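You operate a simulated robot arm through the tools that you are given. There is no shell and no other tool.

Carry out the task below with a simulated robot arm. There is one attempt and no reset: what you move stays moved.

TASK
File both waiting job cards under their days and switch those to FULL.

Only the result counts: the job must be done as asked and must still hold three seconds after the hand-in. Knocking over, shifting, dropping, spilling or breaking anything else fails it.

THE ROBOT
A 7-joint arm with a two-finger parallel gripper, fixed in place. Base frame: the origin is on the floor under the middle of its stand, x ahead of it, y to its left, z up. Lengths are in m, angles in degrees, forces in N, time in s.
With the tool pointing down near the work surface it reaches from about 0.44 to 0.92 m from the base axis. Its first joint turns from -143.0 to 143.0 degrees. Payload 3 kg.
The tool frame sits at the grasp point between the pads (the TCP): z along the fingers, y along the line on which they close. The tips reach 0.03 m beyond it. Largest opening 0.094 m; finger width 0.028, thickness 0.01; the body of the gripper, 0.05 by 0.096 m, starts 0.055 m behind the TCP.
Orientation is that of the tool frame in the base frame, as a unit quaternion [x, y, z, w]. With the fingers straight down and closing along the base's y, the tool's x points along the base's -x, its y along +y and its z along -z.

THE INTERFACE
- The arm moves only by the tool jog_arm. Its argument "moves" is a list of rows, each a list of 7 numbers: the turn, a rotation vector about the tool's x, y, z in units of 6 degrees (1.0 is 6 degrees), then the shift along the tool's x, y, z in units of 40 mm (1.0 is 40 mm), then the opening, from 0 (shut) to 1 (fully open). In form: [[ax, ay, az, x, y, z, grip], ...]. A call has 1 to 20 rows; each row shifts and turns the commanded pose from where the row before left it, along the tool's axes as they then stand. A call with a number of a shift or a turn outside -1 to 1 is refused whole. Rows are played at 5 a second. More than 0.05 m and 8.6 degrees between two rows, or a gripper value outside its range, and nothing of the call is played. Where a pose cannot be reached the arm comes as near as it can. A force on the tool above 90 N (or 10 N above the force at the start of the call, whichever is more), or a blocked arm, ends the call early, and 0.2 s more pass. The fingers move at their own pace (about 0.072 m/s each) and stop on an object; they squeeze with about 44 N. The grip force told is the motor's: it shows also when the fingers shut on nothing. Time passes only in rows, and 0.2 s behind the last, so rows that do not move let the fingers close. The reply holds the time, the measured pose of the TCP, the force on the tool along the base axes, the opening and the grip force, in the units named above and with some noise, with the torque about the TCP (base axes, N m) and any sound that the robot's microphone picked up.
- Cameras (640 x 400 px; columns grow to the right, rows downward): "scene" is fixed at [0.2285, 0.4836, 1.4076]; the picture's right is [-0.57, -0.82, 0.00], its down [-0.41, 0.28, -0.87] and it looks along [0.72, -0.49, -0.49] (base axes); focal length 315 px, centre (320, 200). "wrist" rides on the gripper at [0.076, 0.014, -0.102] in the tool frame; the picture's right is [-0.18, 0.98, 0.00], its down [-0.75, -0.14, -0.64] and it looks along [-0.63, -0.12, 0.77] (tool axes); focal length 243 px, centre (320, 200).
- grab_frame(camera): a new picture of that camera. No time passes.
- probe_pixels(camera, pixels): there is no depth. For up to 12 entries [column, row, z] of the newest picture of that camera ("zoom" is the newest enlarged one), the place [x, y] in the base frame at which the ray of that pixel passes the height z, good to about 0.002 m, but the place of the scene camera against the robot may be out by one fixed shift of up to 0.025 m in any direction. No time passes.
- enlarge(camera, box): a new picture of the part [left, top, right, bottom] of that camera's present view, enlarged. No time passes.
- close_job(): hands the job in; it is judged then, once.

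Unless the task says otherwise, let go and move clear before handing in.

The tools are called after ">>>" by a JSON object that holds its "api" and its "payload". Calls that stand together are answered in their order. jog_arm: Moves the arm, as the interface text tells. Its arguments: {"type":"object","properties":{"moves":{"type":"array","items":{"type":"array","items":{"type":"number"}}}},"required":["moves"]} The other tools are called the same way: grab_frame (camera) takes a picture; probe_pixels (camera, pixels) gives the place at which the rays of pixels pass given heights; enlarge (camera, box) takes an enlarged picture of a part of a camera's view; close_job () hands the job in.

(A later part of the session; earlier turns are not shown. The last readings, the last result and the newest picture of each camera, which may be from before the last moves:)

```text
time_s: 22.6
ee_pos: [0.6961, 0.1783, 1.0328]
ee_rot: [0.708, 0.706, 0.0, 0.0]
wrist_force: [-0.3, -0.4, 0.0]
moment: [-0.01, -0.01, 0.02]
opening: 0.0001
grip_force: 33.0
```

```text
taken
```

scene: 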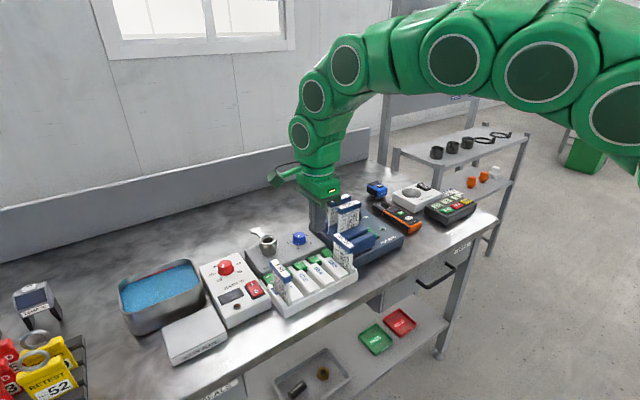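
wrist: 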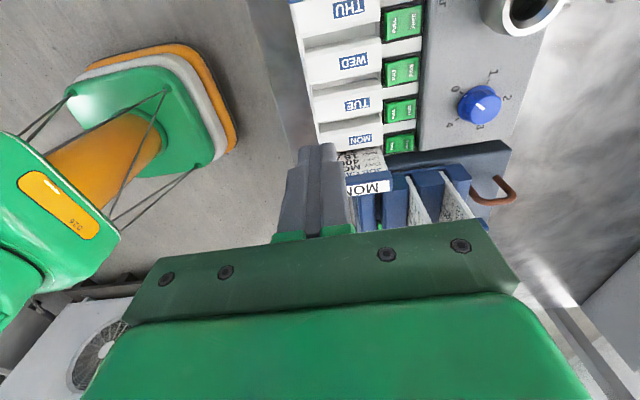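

Tool x is now along +y and tool y along +x. I'll move over the TUE rocker at about (0.781, 0.125) and tilt 6° so the front edge of the closed tips is lowest.

>>> {"api": "jog_arm", "payload": {"moves": [[0, 0, 0, -0.443, 0.708, 0.44, 0], [0, 0, 0, -0.443, 0.708, 0.44, 0], [0, 0, 0, -0.443, 0.708, 0.44, 0], [-1, 0, 0, 0, 0, 0, 0], [0, 0, 0, 0, 0, 0, 0], [0, 0, 0, 0, 0, 0, 0]]}}

>>> {"api": "grab_frame", "payload": {"camera": "wrist"}}

>>> {"api": "enlarge", "payload": {"camera": "scene", "box": [230, 160, 390, 300]}}

```text
time_s: 24.0
ee_pos: [0.7811, 0.1229, 0.9809]
ee_rot: [0.705, 0.707, 0.037, 0.037]
wrist_force: [0.4, -0.4, -0.4]
moment: [0.02, -0.01, 0.0]
opening: 0.0001
grip_force: 32.6
```

```text
taken
```

wrist: 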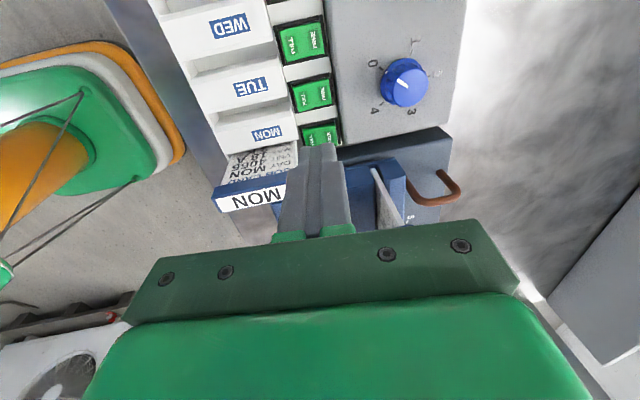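

```text
2.86 times, centred on (310, 230) of scene
```

zoom: 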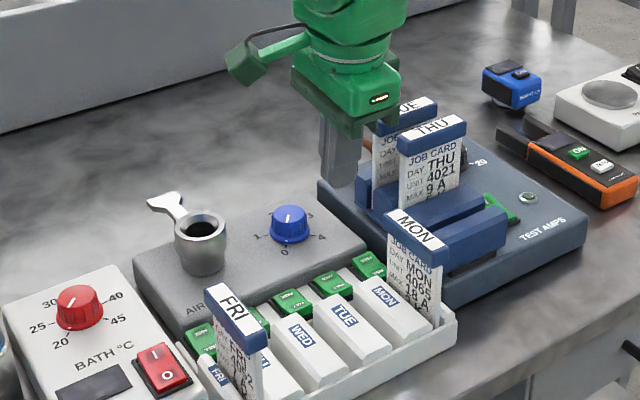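

The tilt is right, with the tips pointing slightly toward +x. I'll descend to just above the TUE rocker and check the readings.

>>> {"api": "jog_arm", "payload": {"moves": [[0, 0, 0, 0.055, -0.083, 0.787, 0], [0, 0, 0, 0, -0.083, 0.787, 0], [0, 0, 0, 0, -0.083, 0.787, 0], [0, 0, 0, 0, 0, 0, 0], [0, 0, 0, 0, 0, 0, 0]]}}

>>> {"api": "grab_frame", "payload": {"camera": "wrist"}}

>>> {"api": "enlarge", "payload": {"camera": "wrist", "box": [270, 60, 390, 220]}}

>>> {"api": "enlarge", "payload": {"camera": "scene", "box": [280, 190, 370, 290]}}

```text
time_s: 25.2
ee_pos: [0.7816, 0.127, 0.8827]
ee_rot: [0.706, 0.707, 0.037, 0.037]
wrist_force: [0.8, 0.5, 0.4]
moment: [-0.04, 0.01, -0.02]
opening: 0.0002
grip_force: 32.7
```

```text
taken
```

wrist: 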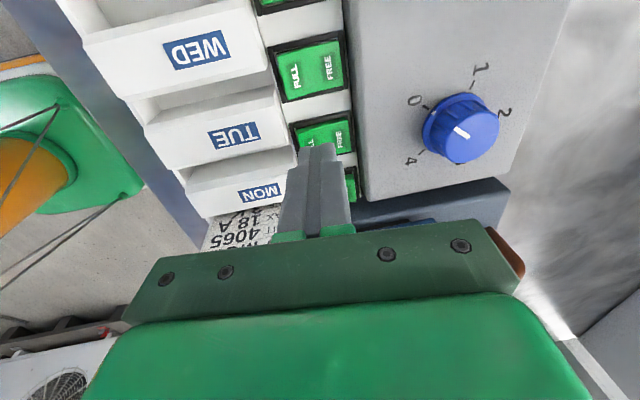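

```text
2.50 times, centred on (330, 140) of wrist
```

zoom: 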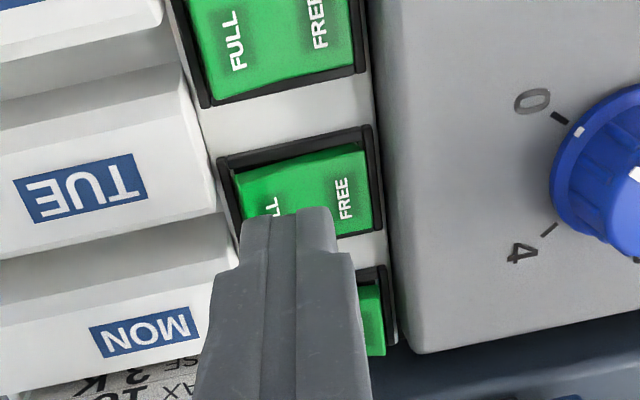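

```text
4.00 times, centred on (325, 240) of scene
```

zoom: 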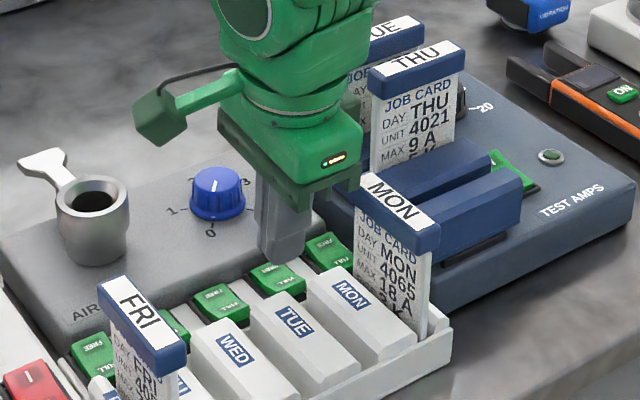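

The closed tips are right above TUE's FULL half (wrist zoom (285,215)). I'll press down in small steps and watch the force.

>>> {"api": "jog_arm", "payload": {"moves": [[0, 0, 0, -0.05, -0.01, 0.1, 0], [0, 0, 0, 0, -0.01, 0.1, 0], [0, 0, 0, 0, -0.01, 0.1, 0], [0, 0, 0, 0, -0.01, 0.1, 0], [0, 0, 0, 0, 0, 0, 0]]}}

```text
time_s: 26.4
ee_pos: [0.7817, 0.1247, 0.8686]
ee_rot: [0.706, 0.707, 0.037, 0.037]
wrist_force: [-1.1, -0.6, 0.2]
moment: [-0.01, -0.01, -0.01]
opening: 0.0
grip_force: 33.3
```

>>> {"api": "jog_arm", "payload": {"moves": [[0, 0, 0, 0, -0.006, 0.06, 0], [0, 0, 0, 0, -0.006, 0.06, 0], [0, 0, 0, 0, 0, 0, 0]]}}

```text
time_s: 27.2
ee_pos: [0.7826, 0.1245, 0.864]
ee_rot: [0.706, 0.706, 0.037, 0.037]
wrist_force: [-0.3, -0.5, 0.0]
moment: [-0.01, 0.03, -0.05]
opening: 0.0001
grip_force: 32.7
```

There's no contact yet, with the tip edge at about z≈0.833. I'll continue in small steps.

>>> {"api": "jog_arm", "payload": {"moves": [[0, 0, 0, 0, -0.005, 0.05, 0], [0, 0, 0, 0, -0.005, 0.05, 0], [0, 0, 0, 0, 0, 0, 0]]}}

>>> {"api": "enlarge", "payload": {"camera": "wrist", "box": [280, 90, 370, 200]}}

```text
time_s: 28.0
ee_pos: [0.7822, 0.1245, 0.8607]
ee_rot: [0.706, 0.706, 0.037, 0.037]
wrist_force: [-0.1, -1.4, 1.0]
moment: [0.0, 0.02, -0.02]
opening: 0.0
grip_force: 33.8
heard: click
```

```text
3.64 times, centred on (325, 145) of wrist
```

zoom: 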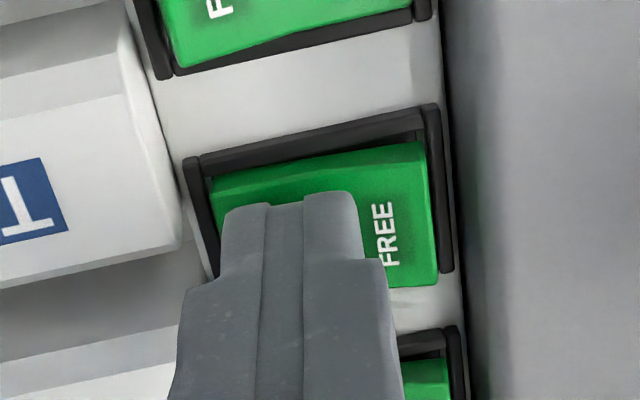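

I heard a click, and TUE's FREE end is now raised in wrist zoom (385,230), so TUE is FULL. I'll lift and move over the THU rocker at y≈0.217.

>>> {"api": "jog_arm", "payload": {"moves": [[0, 0, 0, 0, 0.053, -0.5, 0], [0, 0, 0, 0, 0.053, -0.5, 0], [0, 0, 0, 0.768, 0, 0, 0], [0, 0, 0, 0.768, 0, 0, 0], [0, 0, 0, 0.768, 0, 0, 0], [0, 0, 0, 0, 0, 0, 0], [0, 0, 0, 0, 0, 0, 0]]}}

>>> {"api": "grab_frame", "payload": {"camera": "wrist"}}

>>> {"api": "enlarge", "payload": {"camera": "scene", "box": [240, 190, 350, 300]}}

```text
time_s: 29.6
ee_pos: [0.78, 0.2186, 0.8999]
ee_rot: [0.706, 0.706, 0.037, 0.037]
wrist_force: [0.4, 0.1, -0.4]
moment: [0.0, 0.04, 0.02]
opening: 0.0001
grip_force: 33.2
```

```text
taken
```

wrist: 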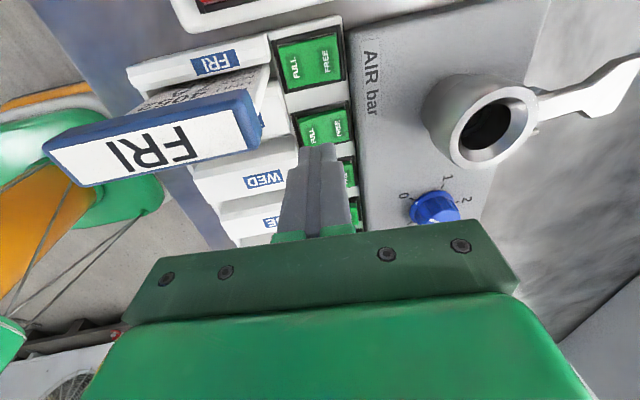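

```text
3.64 times, centred on (295, 245) of scene
```

zoom: 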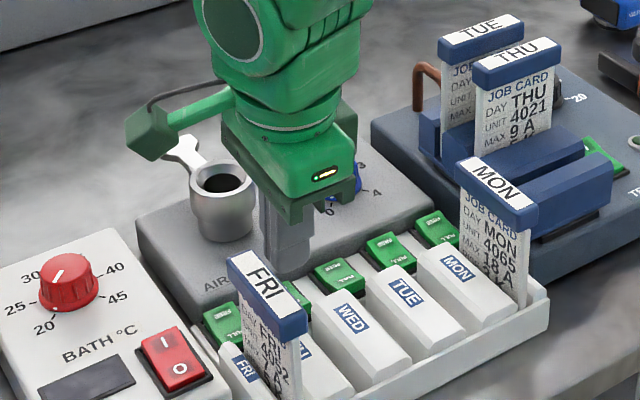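

TUE's rocker now looks like MON's, and the tips are above THU's FULL half. I'll descend in small steps and listen for a click.

>>> {"api": "jog_arm", "payload": {"moves": [[0, 0, 0, -0.04, 0.01, 0.2, 0], [0, 0, 0, 0, -0.021, 0.2, 0], [0, 0, 0, 0, -0.021, 0.2, 0], [0, 0, 0, 0, -0.015, 0.15, 0], [0, 0, 0, 0, 0, 0, 0]]}}

>>> {"api": "enlarge", "payload": {"camera": "wrist", "box": [260, 70, 390, 200]}}

```text
time_s: 30.8
ee_pos: [0.7842, 0.2163, 0.8722]
ee_rot: [0.706, 0.706, 0.037, 0.037]
wrist_force: [-0.3, -0.3, -0.7]
moment: [-0.04, 0.01, -0.01]
opening: 0.0
grip_force: 32.7
```

```text
3.08 times, centred on (325, 135) of wrist
```

zoom: 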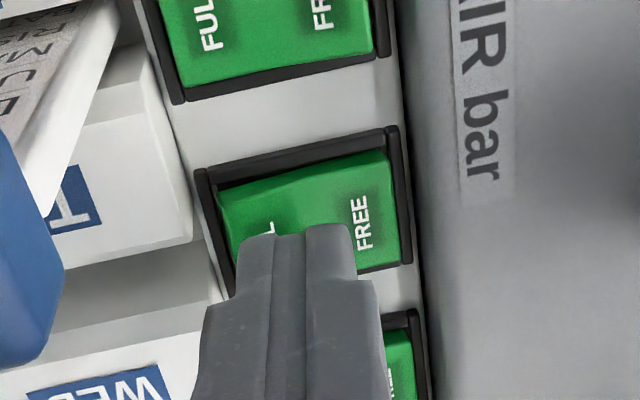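

>>> {"api": "jog_arm", "payload": {"moves": [[0, 0, 0, 0, -0.06, 0.08, 0], [0, 0, 0, 0, -0.008, 0.08, 0], [0, 0, 0, 0, -0.005, 0.05, 0], [0, 0, 0, 0, 0, 0, 0]]}}

```text
time_s: 31.8
ee_pos: [0.7802, 0.2166, 0.8624]
ee_rot: [0.706, 0.706, 0.038, 0.037]
wrist_force: [-1.5, 0.6, 3.4]
moment: [-0.01, 0.1, -0.01]
opening: 0.0
grip_force: 33.3
```

Contact at 3.4 N with the tip edge at about z≈0.8315. I'll press a little further.

>>> {"api": "jog_arm", "payload": {"moves": [[0, 0, 0, 0, -0.004, 0.04, 0], [0, 0, 0, 0, -0.004, 0.04, 0], [0, 0, 0, 0, 0, 0, 0]]}}

>>> {"api": "enlarge", "payload": {"camera": "wrist", "box": [260, 70, 390, 200]}}

```text
time_s: 32.6
ee_pos: [0.7812, 0.2155, 0.8596]
ee_rot: [0.706, 0.706, 0.038, 0.037]
wrist_force: [1.2, -3.8, 14.8]
moment: [-0.11, -0.19, -0.03]
opening: 0.0
grip_force: 33.2
heard: click
```

```text
3.08 times, centred on (325, 135) of wrist
```

zoom: 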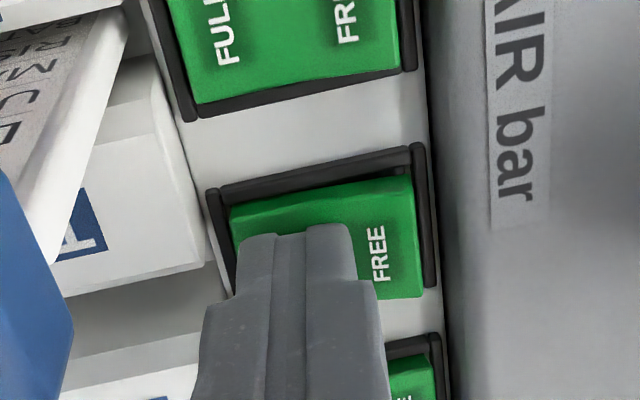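

Second click heard, and THU's FREE end is raised at (380,250), so both rockers are on FULL. I'll lift clear, remove the tilt and start rotating toward the card-grasp orientation.

>>> {"api": "jog_arm", "payload": {"moves": [[0, 0, 0, 0, 0.053, -0.5, 0], [0, 0, 0, 0, 0.095, -0.9, 0], [0, 0, 0, 0, 0.095, -0.9, 0], [0, 0, 0, 0, 0.095, -0.9, 0], [0, 0, 0, 0, 0.095, -0.9, 0], [0, 0, 0, 0, 0.095, -0.9, 0], [1, 0, 0, 0, 0, 0, 0], [0, 0, 0, 0, 0, 0, 0]]}}

>>> {"api": "jog_arm", "payload": {"moves": [[0, 0, -1, 0, 0, 0, 0], [0, 0, -1, 0, 0, 0, 0], [0, 0, -1, 0, 0, 0, 0], [0, 0, -1, 0, 0, 0, 0], [0, 0, -1, 0, 0, 0, 0], [0, 0, -1, 0, 0, 0, 0], [0, 0, -1, 0, 0, 0, 0], [0, 0, -1, 0, 0, 0, 0], [0, 0, -1, 0, 0, 0, 0], [0, 0, -1, 0, 0, 0, 0], [0, 0, -1, 0, 0, 0, 0], [0, 0, -1, 0, 0, 0, 0], [0, 0, -1, 0, 0, 0, 0], [0, 0, -1, 0, 0, 0, 0], [0, 0, -1, 0, 0, 0, 0], [0, 0, 0, 0, 0, 0, 0]]}}

>>> {"api": "grab_frame", "payload": {"camera": "wrist"}}

>>> {"api": "enlarge", "payload": {"camera": "scene", "box": [250, 230, 370, 320]}}

```text
time_s: 34.4
ee_pos: [0.7807, 0.2146, 1.0595]
ee_rot: [0.707, 0.707, 0.0, 0.0]
wrist_force: [-0.6, -0.5, 0.3]
moment: [0.01, 0.01, 0.03]
opening: 0.0002
grip_force: 33.1
```

```text
time_s: 37.8
ee_pos: [0.7818, 0.2157, 1.0605]
ee_rot: [0.0, 1.0, 0.0, 0.0]
wrist_force: [-0.4, -0.5, -1.0]
moment: [-0.04, 0.01, -0.01]
opening: 0.0
grip_force: 32.5
```

```text
taken
```

wrist: 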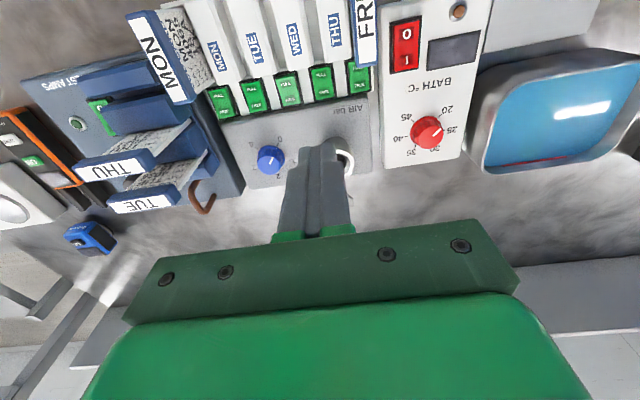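

```text
4.44 times, centred on (310, 275) of scene
```

zoom: 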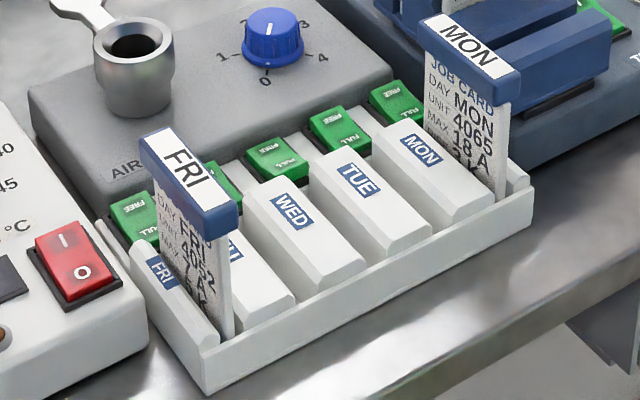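

This wrist view shows the rockers and both filed headers clearly. I'll zoom in to verify all five rockers and measure the MON, FRI, TUE and THU headers.

>>> {"api": "enlarge", "payload": {"camera": "wrist", "box": [200, 50, 390, 130]}}

>>> {"api": "enlarge", "payload": {"camera": "wrist", "box": [65, 0, 225, 220]}}

```text
3.37 times, centred on (295, 90) of wrist
```

zoom: 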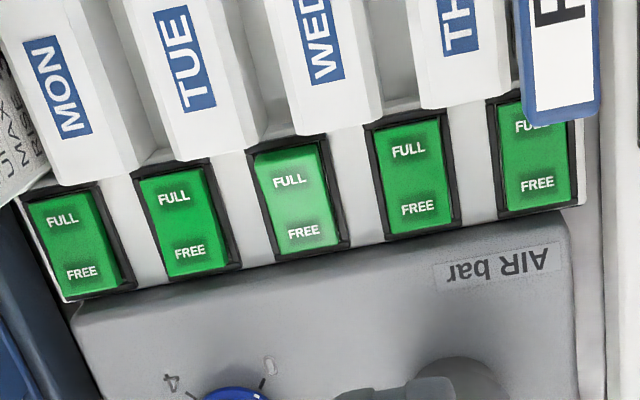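

```text
1.82 times, centred on (145, 110) of wrist
```

zoom: 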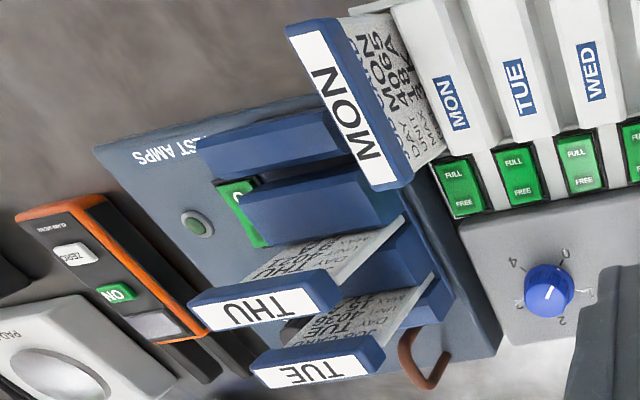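

MON, TUE, THU and FRI rockers all look FULL and WED is unchanged. I'll zoom further on the waiting headers to fix their height and centre.

>>> {"api": "enlarge", "payload": {"camera": "wrist", "box": [70, 130, 210, 220]}}

>>> {"api": "probe_pixels", "payload": {"camera": "zoom", "pixels": [[320, 200, 0.95], [320, 200, 0.96]]}}

```text
4.44 times, centred on (140, 175) of wrist
```

zoom: 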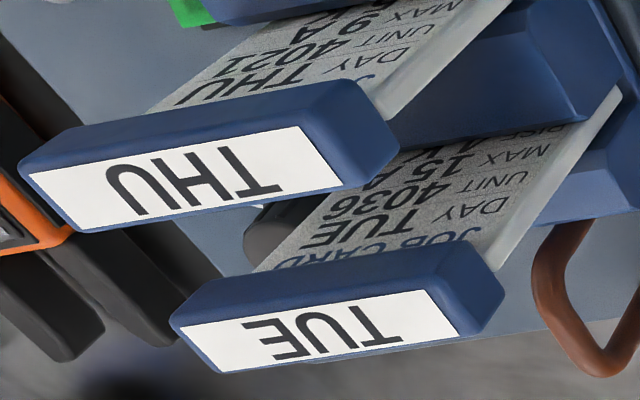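

```text
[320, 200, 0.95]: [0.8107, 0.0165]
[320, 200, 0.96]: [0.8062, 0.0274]
```

>>> {"api": "probe_pixels", "payload": {"camera": "zoom", "pixels": [[32, 172, 0.957], [298, 127, 0.957], [78, 230, 0.957], [343, 187, 0.957], [32, 172, 0.95], [298, 127, 0.95], [78, 230, 0.95], [343, 187, 0.95], [180, 322, 0.957], [430, 290, 0.957], [222, 372, 0.957], [460, 333, 0.957]]}}

```text
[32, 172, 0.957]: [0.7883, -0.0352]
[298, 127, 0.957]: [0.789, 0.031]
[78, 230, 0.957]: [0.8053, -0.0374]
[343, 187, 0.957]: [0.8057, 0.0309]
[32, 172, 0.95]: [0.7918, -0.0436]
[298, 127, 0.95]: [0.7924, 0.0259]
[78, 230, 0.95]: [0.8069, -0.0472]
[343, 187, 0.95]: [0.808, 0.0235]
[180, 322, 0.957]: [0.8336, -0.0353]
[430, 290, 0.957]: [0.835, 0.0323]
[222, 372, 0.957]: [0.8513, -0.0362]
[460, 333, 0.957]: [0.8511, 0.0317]
```

Combining views, the waiting headers top out at z≈0.963. THU is at (0.7945, 0.003) and TUE at (0.838, 0.003), and the filed headers are centred at x≈0.726 with tops at z≈0.911. I'll rotate to the grasp orientation and move above THU with a narrow opening.

>>> {"api": "jog_arm", "payload": {"moves": [[0, 0, -1, 0, 0, 0, 0.37], [0, 0, -1, 0, 0, 0, 0.37], [0, 0, -1, 0, 0, 0, 0.37], [0, 0, -1, 0, 0, 0, 0.37], [0, 0, -1, 0, 0, 0, 0.37], [0, 0, -1, 0, 0, 0, 0.37], [0, 0, -1, 0, 0, 0, 0.37], [0, 0, -1, 0, 0, 0, 0.37], [0, 0, -1, 0, 0, 0, 0.37], [0, 0, -1, 0, 0, 0, 0.37], [0, 0, -1, 0, 0, 0, 0.37], [0, 0, -1, 0, 0, 0, 0.37], [0, 0, -1, 0, 0, 0, 0.37], [0, 0, -1, 0, 0, 0, 0.37], [0, 0, -1, 0, 0, 0, 0.37], [0, 0, 0, 0, 0, 0, 0.37]]}}

>>> {"api": "jog_arm", "payload": {"moves": [[0, 0, 0, 0.887, -0.053, 0, 0.37], [0, 0, 0, 0.887, -0.053, 0, 0.37], [0, 0, 0, 0.887, -0.053, 0, 0.37], [0, 0, 0, 0.887, -0.053, 0, 0.37], [0, 0, 0, 0.887, -0.053, 0, 0.37], [0, 0, 0, 0.887, -0.053, 0, 0.37], [0, 0, 0, 0, 0, 0, 0.37], [0, 0, 0, 0, 0, 0, 0.37]]}}

>>> {"api": "grab_frame", "payload": {"camera": "wrist"}}

>>> {"api": "grab_frame", "payload": {"camera": "scene"}}

```text
time_s: 41.2
ee_pos: [0.7806, 0.2154, 1.059]
ee_rot: [0.707, -0.707, 0.0, 0.0]
wrist_force: [0.0, 0.3, -0.4]
moment: [0.01, 0.01, 0.0]
opening: 0.0347
grip_force: 0.1
```

```text
time_s: 43.0
ee_pos: [0.7925, 0.0001, 1.0623]
ee_rot: [-0.707, 0.707, 0.0, 0.0]
wrist_force: [-0.1, -0.6, -0.3]
moment: [-0.01, -0.03, 0.0]
opening: 0.0346
grip_force: 0.1
```

```text
taken
```

wrist: 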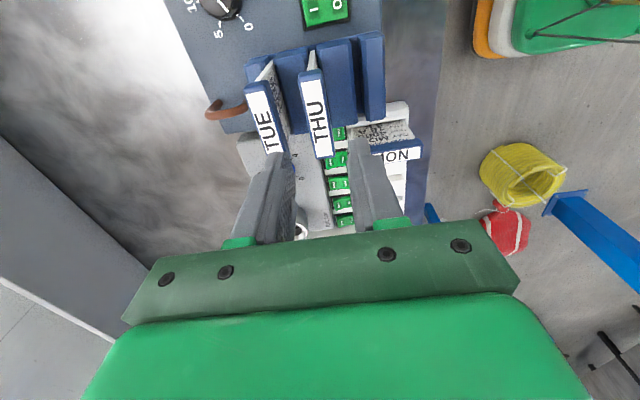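

```text
taken
```

scene: 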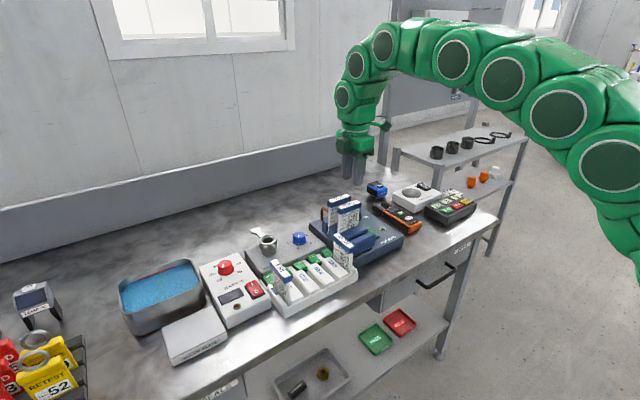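

The gripper is above THU with the header at wrist (317,115). I'll verify the header position with probes at z=0.963.

>>> {"api": "enlarge", "payload": {"camera": "wrist", "box": [230, 40, 350, 170]}}

>>> {"api": "probe_pixels", "payload": {"camera": "zoom", "pixels": [[320, 200, 0.963]]}}

```text
3.08 times, centred on (290, 105) of wrist
```

zoom: 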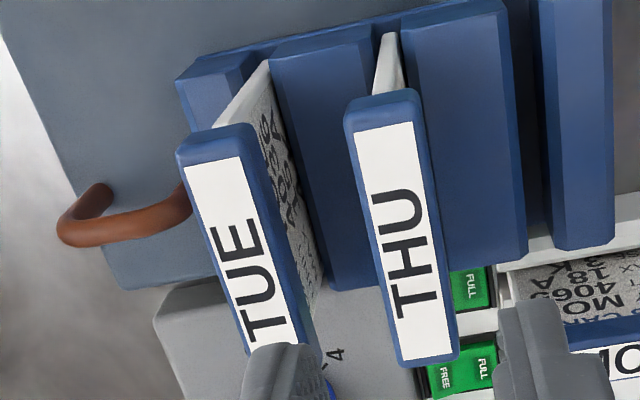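

```text
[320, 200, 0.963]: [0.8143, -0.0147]
```

>>> {"api": "probe_pixels", "payload": {"camera": "zoom", "pixels": [[355, 133, 0.963], [413, 122, 0.963], [402, 360, 0.963], [451, 352, 0.963], [346, 125, 0.963], [423, 112, 0.963], [405, 367, 0.963], [459, 355, 0.963], [187, 170, 0.963], [240, 158, 0.963], [180, 162, 0.963], [250, 150, 0.963]]}}

```text
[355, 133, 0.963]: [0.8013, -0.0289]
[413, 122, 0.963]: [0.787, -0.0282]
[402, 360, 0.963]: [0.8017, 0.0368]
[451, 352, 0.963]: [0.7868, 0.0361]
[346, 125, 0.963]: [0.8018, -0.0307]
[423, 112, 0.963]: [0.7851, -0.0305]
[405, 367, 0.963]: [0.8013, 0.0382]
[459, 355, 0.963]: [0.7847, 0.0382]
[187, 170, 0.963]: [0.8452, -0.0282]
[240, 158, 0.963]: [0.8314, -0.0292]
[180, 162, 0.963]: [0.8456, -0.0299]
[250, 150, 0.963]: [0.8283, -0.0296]
```

THU's header is centred at (0.7935, 0.004), 17 mm thick and 69 mm long, which matches the filed ones. I'll descend in two stages with an image check just above the header.

>>> {"api": "jog_arm", "payload": {"moves": [[0, 0, 0, -0.0925, -0.03, 0.5, 0.37], [0, 0, 0, 0, 0, 0.5, 0.37], [0, 0, 0, 0, 0, 0.5, 0.37], [0, 0, 0, 0, 0, 0, 0.37], [0, 0, 0, 0, 0, 0, 0.37]]}}

>>> {"api": "grab_frame", "payload": {"camera": "wrist"}}

>>> {"api": "enlarge", "payload": {"camera": "wrist", "box": [230, 90, 400, 250]}}

>>> {"api": "enlarge", "payload": {"camera": "scene", "box": [300, 150, 400, 260]}}

```text
time_s: 44.2
ee_pos: [0.7966, 0.0041, 1.0007]
ee_rot: [-0.707, 0.707, 0.001, 0.0]
wrist_force: [-1.4, -0.9, -0.3]
moment: [-0.01, -0.02, 0.03]
opening: 0.0348
grip_force: 0.1
```

```text
taken
```

wrist: 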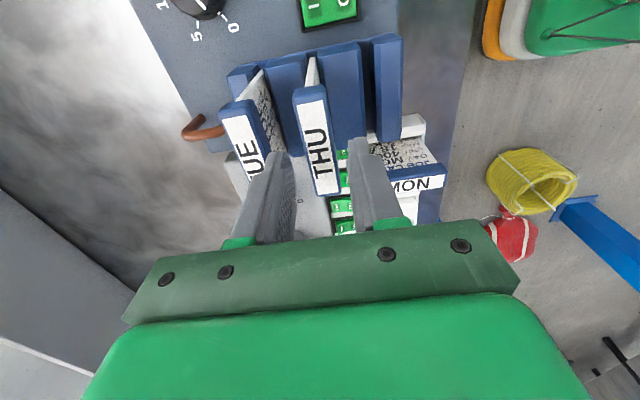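

```text
2.50 times, centred on (315, 170) of wrist
```

zoom: 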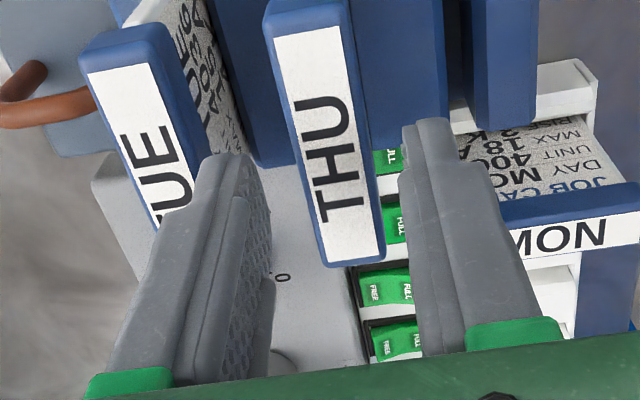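

```text
3.64 times, centred on (350, 205) of scene
```

zoom: 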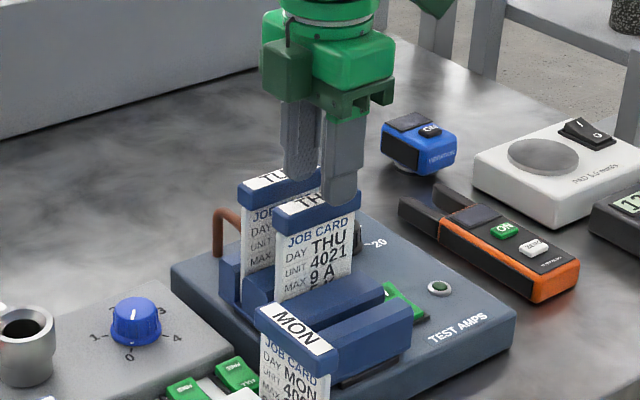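

The tips straddle THU's header evenly in the zoom (left inner edge about 250, right about 403, header centre about 330). I'll take a settle reading and then descend to the grasp height.

>>> {"api": "jog_arm", "payload": {"moves": [[0, 0, 0, 0, 0, 0, 0.37], [0, 0, 0, 0, 0, 0, 0.37]]}}

>>> {"api": "probe_pixels", "payload": {"camera": "zoom", "pixels": [[320, 200, 0.963]]}}

>>> {"api": "enlarge", "payload": {"camera": "wrist", "box": [230, 90, 400, 250]}}

>>> {"api": "probe_pixels", "payload": {"camera": "zoom", "pixels": [[303, 150, 0.963], [366, 143, 0.963], [240, 156, 0.97], [403, 128, 0.97], [205, 158, 0.97], [447, 120, 0.97]]}}

```text
time_s: 44.8
ee_pos: [0.7941, 0.0053, 1.0002]
ee_rot: [0.707, -0.707, 0.001, 0.0]
wrist_force: [-0.5, 0.1, 0.0]
moment: [0.05, 0.03, 0.01]
opening: 0.0348
grip_force: 0.1
```

```text
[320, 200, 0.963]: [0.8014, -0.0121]
```

```text
2.50 times, centred on (315, 170) of wrist
```

zoom: 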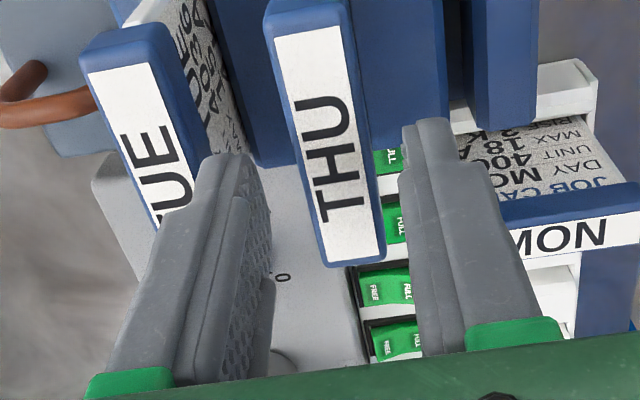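

```text
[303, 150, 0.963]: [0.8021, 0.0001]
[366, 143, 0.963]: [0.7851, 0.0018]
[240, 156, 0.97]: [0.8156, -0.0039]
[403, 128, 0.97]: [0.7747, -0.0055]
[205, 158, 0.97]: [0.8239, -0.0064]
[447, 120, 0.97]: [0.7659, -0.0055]
```

Probes show the fingers about 1 mm off centre, so I'll correct that and lower to z≈0.953, then close.

>>> {"api": "jog_arm", "payload": {"moves": [[0, 0, 0, 0.02, 0.02, 0.39, 0.37], [0, 0, 0, 0, 0, 0.39, 0.37], [0, 0, 0, 0, 0, 0.39, 0.37], [0, 0, 0, 0, 0, 0, 0.37], [0, 0, 0, 0, 0, 0, 0.37]]}}

>>> {"api": "enlarge", "payload": {"camera": "wrist", "box": [230, 90, 400, 250]}}

>>> {"api": "enlarge", "payload": {"camera": "scene", "box": [300, 150, 400, 260]}}

```text
time_s: 46.0
ee_pos: [0.7946, 0.0039, 0.9543]
ee_rot: [0.707, -0.707, 0.001, 0.0]
wrist_force: [-0.3, 0.4, -0.6]
moment: [0.0, 0.0, -0.01]
opening: 0.0347
grip_force: 0.2
```

```text
2.50 times, centred on (315, 170) of wrist
```

zoom: 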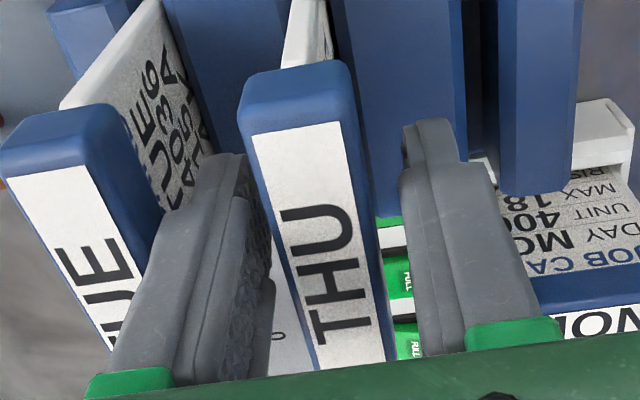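

```text
3.64 times, centred on (350, 205) of scene
```

zoom: 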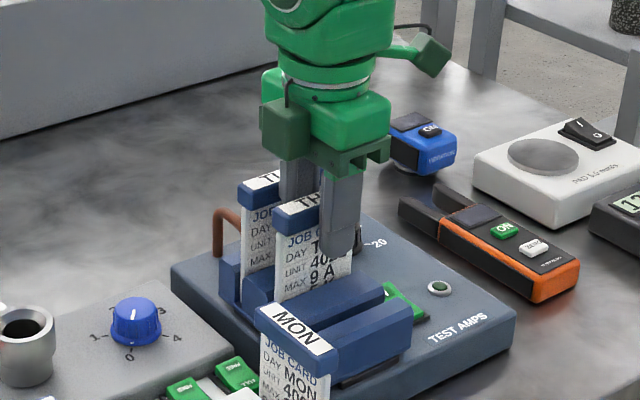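

The fingers sit on both sides of THU's header with no contact. I'll close the gripper.

>>> {"api": "jog_arm", "payload": {"moves": [[0, 0, 0, 0, 0, 0, 0], [0, 0, 0, 0, 0, 0, 0], [0, 0, 0, 0, 0, 0, 0], [0, 0, 0, 0, 0, 0, 0]]}}

>>> {"api": "enlarge", "payload": {"camera": "wrist", "box": [230, 90, 400, 250]}}

```text
time_s: 47.0
ee_pos: [0.7954, 0.0043, 0.9531]
ee_rot: [0.708, -0.706, 0.001, 0.0]
wrist_force: [0.7, 0.8, 0.6]
moment: [0.02, 0.06, 0.01]
opening: 0.0235
grip_force: 43.8
```

```text
2.50 times, centred on (315, 170) of wrist
```

zoom: 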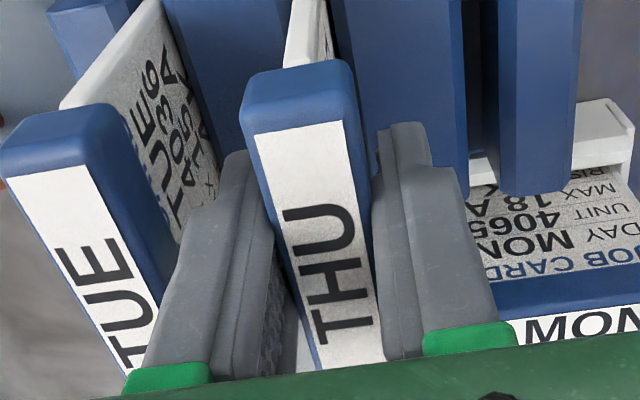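

The grip holds at 23.5 mm and 43.8 N. I'll lift gently at first and check the forces.

>>> {"api": "jog_arm", "payload": {"moves": [[0, 0, 0, 0, 0, -0.15, 0], [0, 0, 0, 0, 0, -0.25, 0], [0, 0, 0, 0, 0, -0.35, 0], [0, 0, 0, 0, 0, 0, 0]]}}

>>> {"api": "enlarge", "payload": {"camera": "scene", "box": [300, 130, 400, 260]}}

```text
time_s: 48.0
ee_pos: [0.7947, 0.0046, 0.9841]
ee_rot: [-0.707, 0.707, 0.0, 0.0]
wrist_force: [0.3, -0.4, -1.0]
moment: [0.0, 0.0, -0.01]
opening: 0.0235
grip_force: 43.9
```

```text
3.08 times, centred on (350, 195) of scene
```

zoom: 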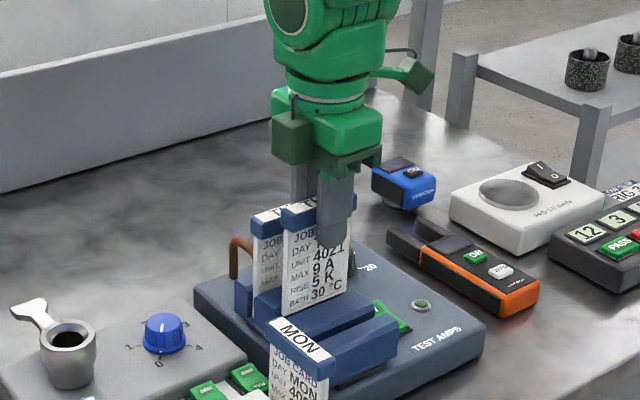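

The card lifts cleanly, with -1 N on the tool. I'll raise it clear of every card top and then rotate -90° so its face points toward +y.

>>> {"api": "jog_arm", "payload": {"moves": [[0, 0, 0, 0, 0, -0.5, 0], [0, 0, 0, 0, 0, -0.7, 0], [0, 0, 0, 0, 0, -0.7, 0], [0, 0, 0, 0, 0, -0.7, 0], [0, 0, 0, 0, 0, 0, 0]]}}

>>> {"api": "jog_arm", "payload": {"moves": [[0, 0, 1, 0, 0, 0, 0], [0, 0, 1, 0, 0, 0, 0], [0, 0, 1, 0, 0, 0, 0], [0, 0, 1, 0, 0, 0, 0], [0, 0, 1, 0, 0, 0, 0], [0, 0, 1, 0, 0, 0, 0], [0, 0, 1, 0, 0, 0, 0], [0, 0, 1, 0, 0, 0, 0], [0, 0, 1, 0, 0, 0, 0], [0, 0, 1, 0, 0, 0, 0], [0, 0, 1, 0, 0, 0, 0], [0, 0, 1, 0, 0, 0, 0], [0, 0, 1, 0, 0, 0, 0], [0, 0, 1, 0, 0, 0, 0], [0, 0, 1, 0, 0, 0, 0], [0, 0, 0, 0, 0, 0, 0]]}}

>>> {"api": "grab_frame", "payload": {"camera": "wrist"}}

>>> {"api": "grab_frame", "payload": {"camera": "scene"}}

```text
time_s: 49.2
ee_pos: [0.7937, 0.0059, 1.0866]
ee_rot: [0.707, -0.707, 0.0, 0.001]
wrist_force: [0.2, 0.6, -0.1]
moment: [0.03, 0.04, -0.02]
opening: 0.0234
grip_force: 43.9
```

```text
time_s: 52.6
ee_pos: [0.7938, 0.0057, 1.0863]
ee_rot: [0.001, 1.0, 0.0, 0.0]
wrist_force: [0.0, -0.6, -1.0]
moment: [0.03, 0.05, 0.0]
opening: 0.0233
grip_force: 44.0
```

```text
taken
```

wrist: 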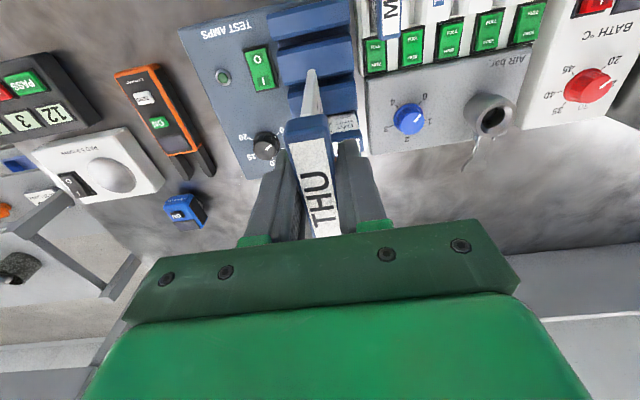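

```text
taken
```

scene: 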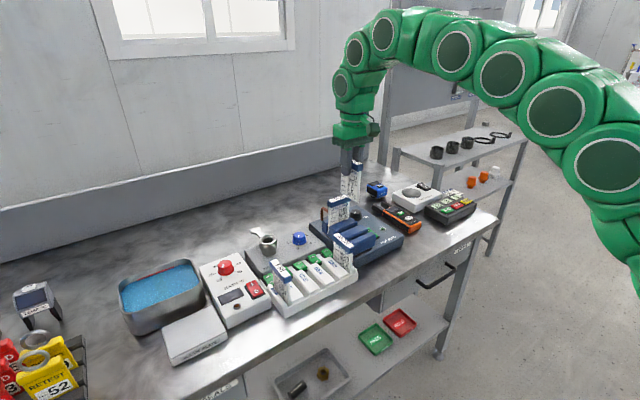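

The card is held with its header along x at wrist (318,190). I'll zoom in to measure how it sits in the grip.

>>> {"api": "enlarge", "payload": {"camera": "wrist", "box": [260, 60, 380, 240]}}

>>> {"api": "probe_pixels", "payload": {"camera": "zoom", "pixels": [[320, 200, 1.096], [320, 100, 0.985]]}}

```text
2.22 times, centred on (320, 150) of wrist
```

zoom: 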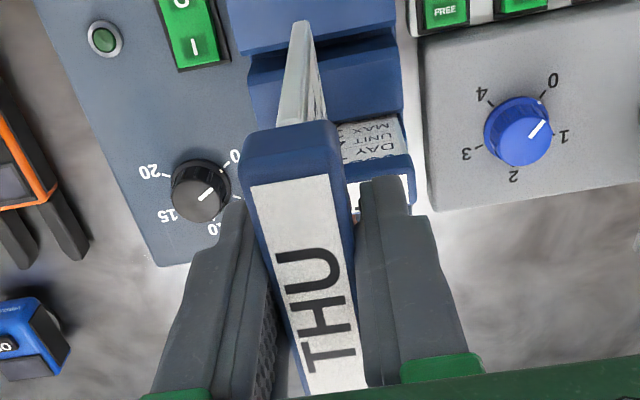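

```text
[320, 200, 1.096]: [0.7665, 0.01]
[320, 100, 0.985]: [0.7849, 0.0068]
```

>>> {"api": "probe_pixels", "payload": {"camera": "zoom", "pixels": [[252, 190, 1.096], [330, 176, 1.096], [305, 395, 1.096], [367, 386, 1.096], [245, 180, 1.096], [342, 165, 1.096], [293, 22, 0.985], [310, 22, 0.985], [278, 125, 1.07], [325, 120, 1.07]]}}

```text
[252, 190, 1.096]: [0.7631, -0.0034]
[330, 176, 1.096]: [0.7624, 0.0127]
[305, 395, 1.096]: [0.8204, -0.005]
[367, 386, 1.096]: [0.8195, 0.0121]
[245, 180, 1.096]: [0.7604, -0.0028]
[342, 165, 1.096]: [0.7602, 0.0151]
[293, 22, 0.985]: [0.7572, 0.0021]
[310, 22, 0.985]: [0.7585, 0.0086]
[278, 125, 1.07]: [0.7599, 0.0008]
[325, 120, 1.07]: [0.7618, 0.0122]
```

The card is centred on the TCP to within about 1 mm. I'll carry it over to the THU slot at (0.725, 0.217).

>>> {"api": "jog_arm", "payload": {"moves": [[0, 0, 0, 0.287, 0.88, 0, 0], [0, 0, 0, 0.287, 0.88, 0, 0], [0, 0, 0, 0.287, 0.88, 0, 0], [0, 0, 0, 0.287, 0.88, 0, 0], [0, 0, 0, 0.287, 0.88, 0, 0], [0, 0, 0, 0.287, 0.88, 0, 0], [0, 0, 0, 0, 0, 0, 0], [0, 0, 0, 0, 0, 0, 0]]}}

>>> {"api": "grab_frame", "payload": {"camera": "wrist"}}

>>> {"api": "enlarge", "payload": {"camera": "wrist", "box": [230, 60, 420, 240]}}

>>> {"api": "enlarge", "payload": {"camera": "scene", "box": [220, 150, 380, 310]}}

```text
time_s: 54.4
ee_pos: [0.7255, 0.2196, 1.0852]
ee_rot: [0.0, 1.0, 0.0, 0.0]
wrist_force: [-0.5, 0.1, 0.0]
moment: [-0.01, 0.03, 0.01]
opening: 0.0232
grip_force: 43.9
```

```text
taken
```

wrist: 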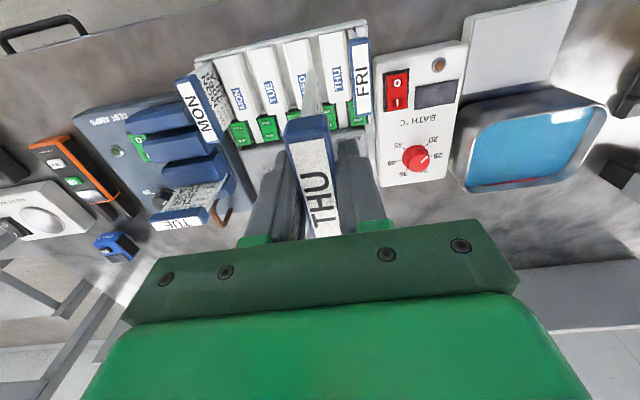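

```text
2.22 times, centred on (325, 150) of wrist
```

zoom: 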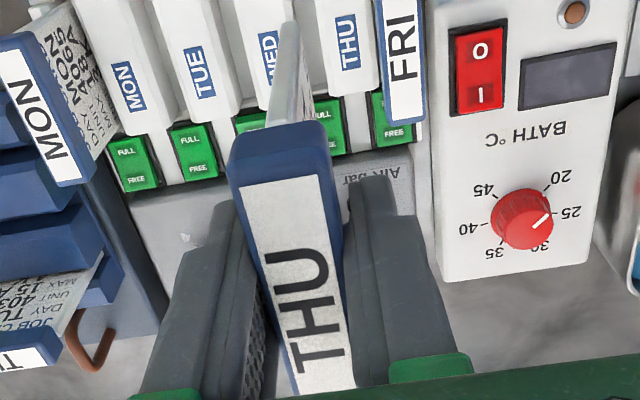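

```text
2.50 times, centred on (300, 230) of scene
```

zoom: 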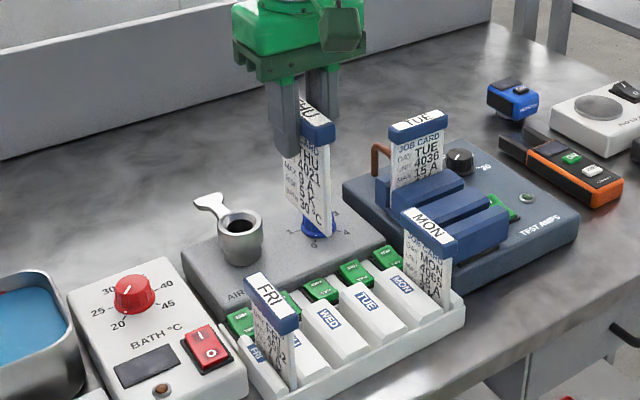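

The card hangs above the rack facing the right way. I'll lower it until its bottom edge is just above the block tops, then check alignment.

>>> {"api": "jog_arm", "payload": {"moves": [[0, 0, 0, 0, 0, 0.7, 0], [0, 0, 0, 0, 0, 0.7, 0], [0, 0, 0, 0, 0, 0.7, 0], [0, 0, 0, 0, 0, 0.7, 0], [0, 0, 0, 0, 0, 0, 0], [0, 0, 0, 0, 0, 0, 0]]}}

>>> {"api": "grab_frame", "payload": {"camera": "wrist"}}

>>> {"api": "enlarge", "payload": {"camera": "wrist", "box": [240, 0, 400, 160]}}

>>> {"api": "enlarge", "payload": {"camera": "scene", "box": [240, 200, 370, 310]}}

```text
time_s: 55.8
ee_pos: [0.7244, 0.216, 0.973]
ee_rot: [0.001, 1.0, 0.001, 0.001]
wrist_force: [-0.5, 0.3, -1.2]
moment: [0.0, -0.02, 0.0]
opening: 0.0232
grip_force: 43.4
```

```text
taken
```

wrist: 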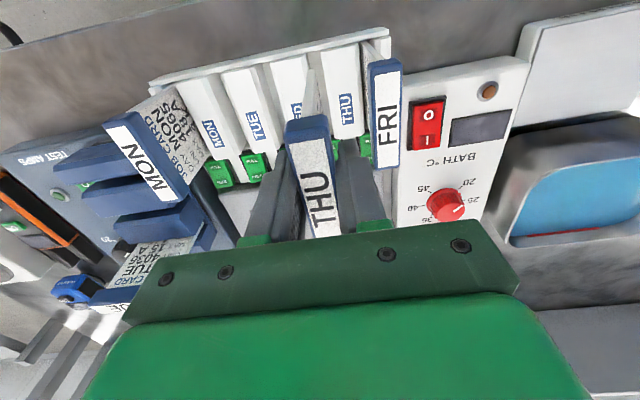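

```text
2.50 times, centred on (320, 80) of wrist
```

zoom: 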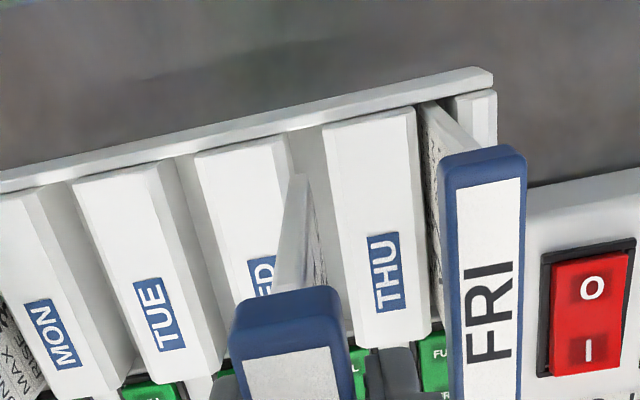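

```text
3.64 times, centred on (305, 255) of scene
```

zoom: 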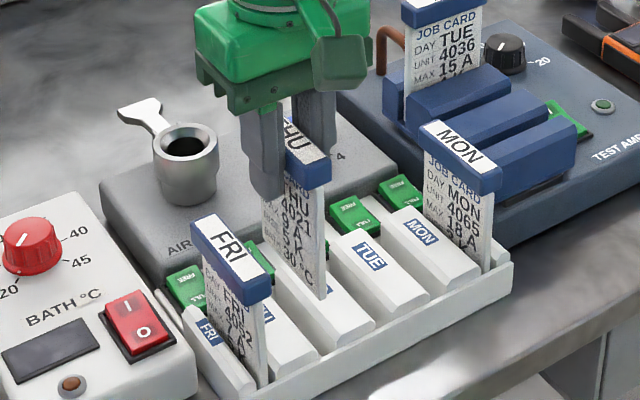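

>>> {"api": "probe_pixels", "payload": {"camera": "zoom", "pixels": [[292, 178, 0.868], [308, 178, 0.868], [288, 137, 0.84], [324, 127, 0.84], [416, 108, 0.84], [196, 157, 0.84], [424, 105, 0.84], [455, 100, 0.84], [243, 340, 0.983], [333, 345, 0.983], [441, 195, 0.911], [525, 185, 0.911]]}}

>>> {"api": "jog_arm", "payload": {"moves": [[0, 0, 0, 0, 0, 0, 0], [0, 0, 0, 0, 0, 0, 0]]}}

```text
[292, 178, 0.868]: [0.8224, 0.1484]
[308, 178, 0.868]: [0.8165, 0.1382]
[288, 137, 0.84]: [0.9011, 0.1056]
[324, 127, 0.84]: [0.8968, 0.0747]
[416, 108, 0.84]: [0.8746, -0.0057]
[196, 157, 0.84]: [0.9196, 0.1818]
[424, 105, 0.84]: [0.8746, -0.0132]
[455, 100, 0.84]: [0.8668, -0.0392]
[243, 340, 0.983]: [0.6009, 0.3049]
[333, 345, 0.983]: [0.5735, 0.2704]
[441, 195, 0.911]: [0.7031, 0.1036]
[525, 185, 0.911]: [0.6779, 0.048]
```

```text
time_s: 56.4
ee_pos: [0.7258, 0.2167, 0.974]
ee_rot: [0.0, 1.0, -0.001, -0.001]
wrist_force: [-0.3, 0.8, -0.4]
moment: [0.02, 0.0, -0.02]
opening: 0.0231
grip_force: 44.6
```

Those probes hit the scene zoom by mistake, so I'll re-enlarge the wrist view and probe again.

>>> {"api": "enlarge", "payload": {"camera": "wrist", "box": [240, 0, 400, 160]}}

>>> {"api": "probe_pixels", "payload": {"camera": "zoom", "pixels": [[292, 178, 0.868], [308, 178, 0.868], [288, 137, 0.84], [324, 127, 0.84], [416, 108, 0.84], [196, 157, 0.84], [424, 105, 0.84], [455, 100, 0.84], [235, 350, 0.983], [345, 335, 0.983], [441, 195, 0.911], [525, 185, 0.911]]}}

```text
2.50 times, centred on (320, 80) of wrist
```

zoom: 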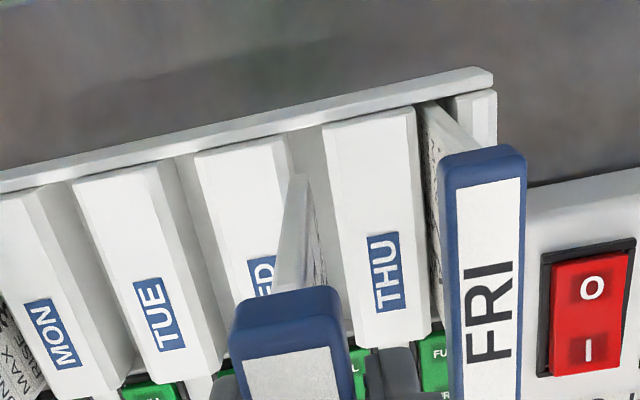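

```text
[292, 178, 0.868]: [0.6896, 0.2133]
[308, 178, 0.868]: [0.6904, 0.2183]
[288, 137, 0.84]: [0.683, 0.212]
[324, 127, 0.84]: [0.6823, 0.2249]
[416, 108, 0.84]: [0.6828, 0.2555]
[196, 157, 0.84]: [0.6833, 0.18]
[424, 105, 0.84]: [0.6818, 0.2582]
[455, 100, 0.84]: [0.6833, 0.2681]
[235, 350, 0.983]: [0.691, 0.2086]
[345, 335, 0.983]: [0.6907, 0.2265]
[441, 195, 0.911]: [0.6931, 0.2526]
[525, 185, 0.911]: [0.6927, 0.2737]
```

The card's bottom edge is at y≈0.216 and the gap centre at about 0.2175, and its front edge lines up with FRI's. I'll nudge +1 mm in y and +1.5 mm in x, then lower it into the slot while watching forces.

>>> {"api": "jog_arm", "payload": {"moves": [[0, 0, 0, -0.0375, 0.025, 0.25, 0], [0, 0, 0, 0, 0, 0.25, 0], [0, 0, 0, 0, 0, 0.25, 0], [0, 0, 0, 0, 0, 0, 0]]}}

>>> {"api": "enlarge", "payload": {"camera": "scene", "box": [240, 200, 370, 310]}}

>>> {"api": "enlarge", "payload": {"camera": "wrist", "box": [240, 0, 400, 160]}}

```text
time_s: 57.4
ee_pos: [0.7253, 0.2163, 0.9438]
ee_rot: [0.0, 1.0, 0.0, 0.001]
wrist_force: [0.1, 0.0, 0.3]
moment: [-0.02, 0.01, 0.04]
opening: 0.0234
grip_force: 44.6
```

```text
3.64 times, centred on (305, 255) of scene
```

zoom: 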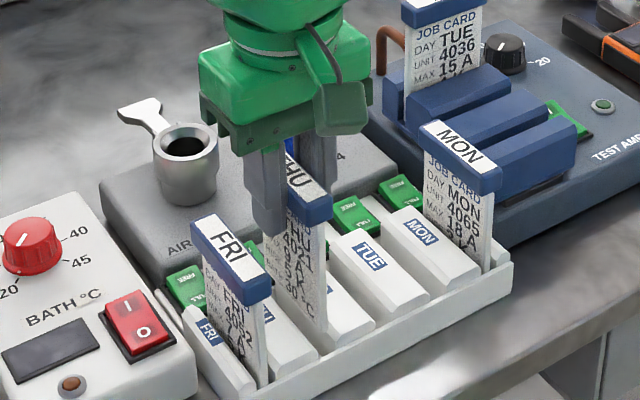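

```text
2.50 times, centred on (320, 80) of wrist
```

zoom: 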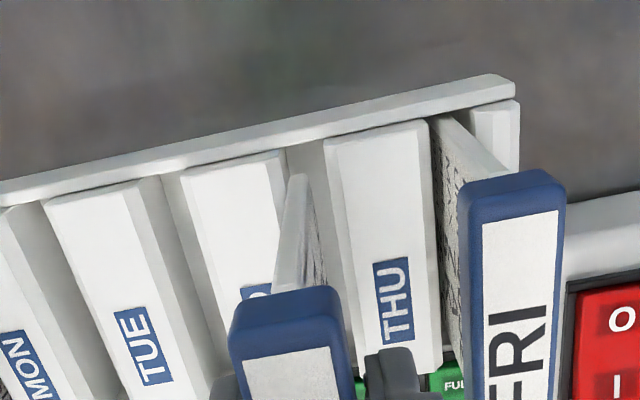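

>>> {"api": "enlarge", "payload": {"camera": "wrist", "box": [290, 20, 350, 80]}}

>>> {"api": "probe_pixels", "payload": {"camera": "zoom", "pixels": [[320, 200, 0.84]]}}

```text
6.67 times, centred on (320, 50) of wrist
```

zoom: 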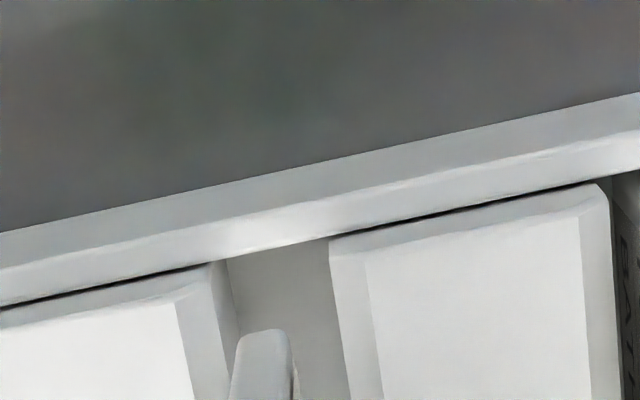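

```text
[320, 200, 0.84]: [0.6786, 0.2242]
```

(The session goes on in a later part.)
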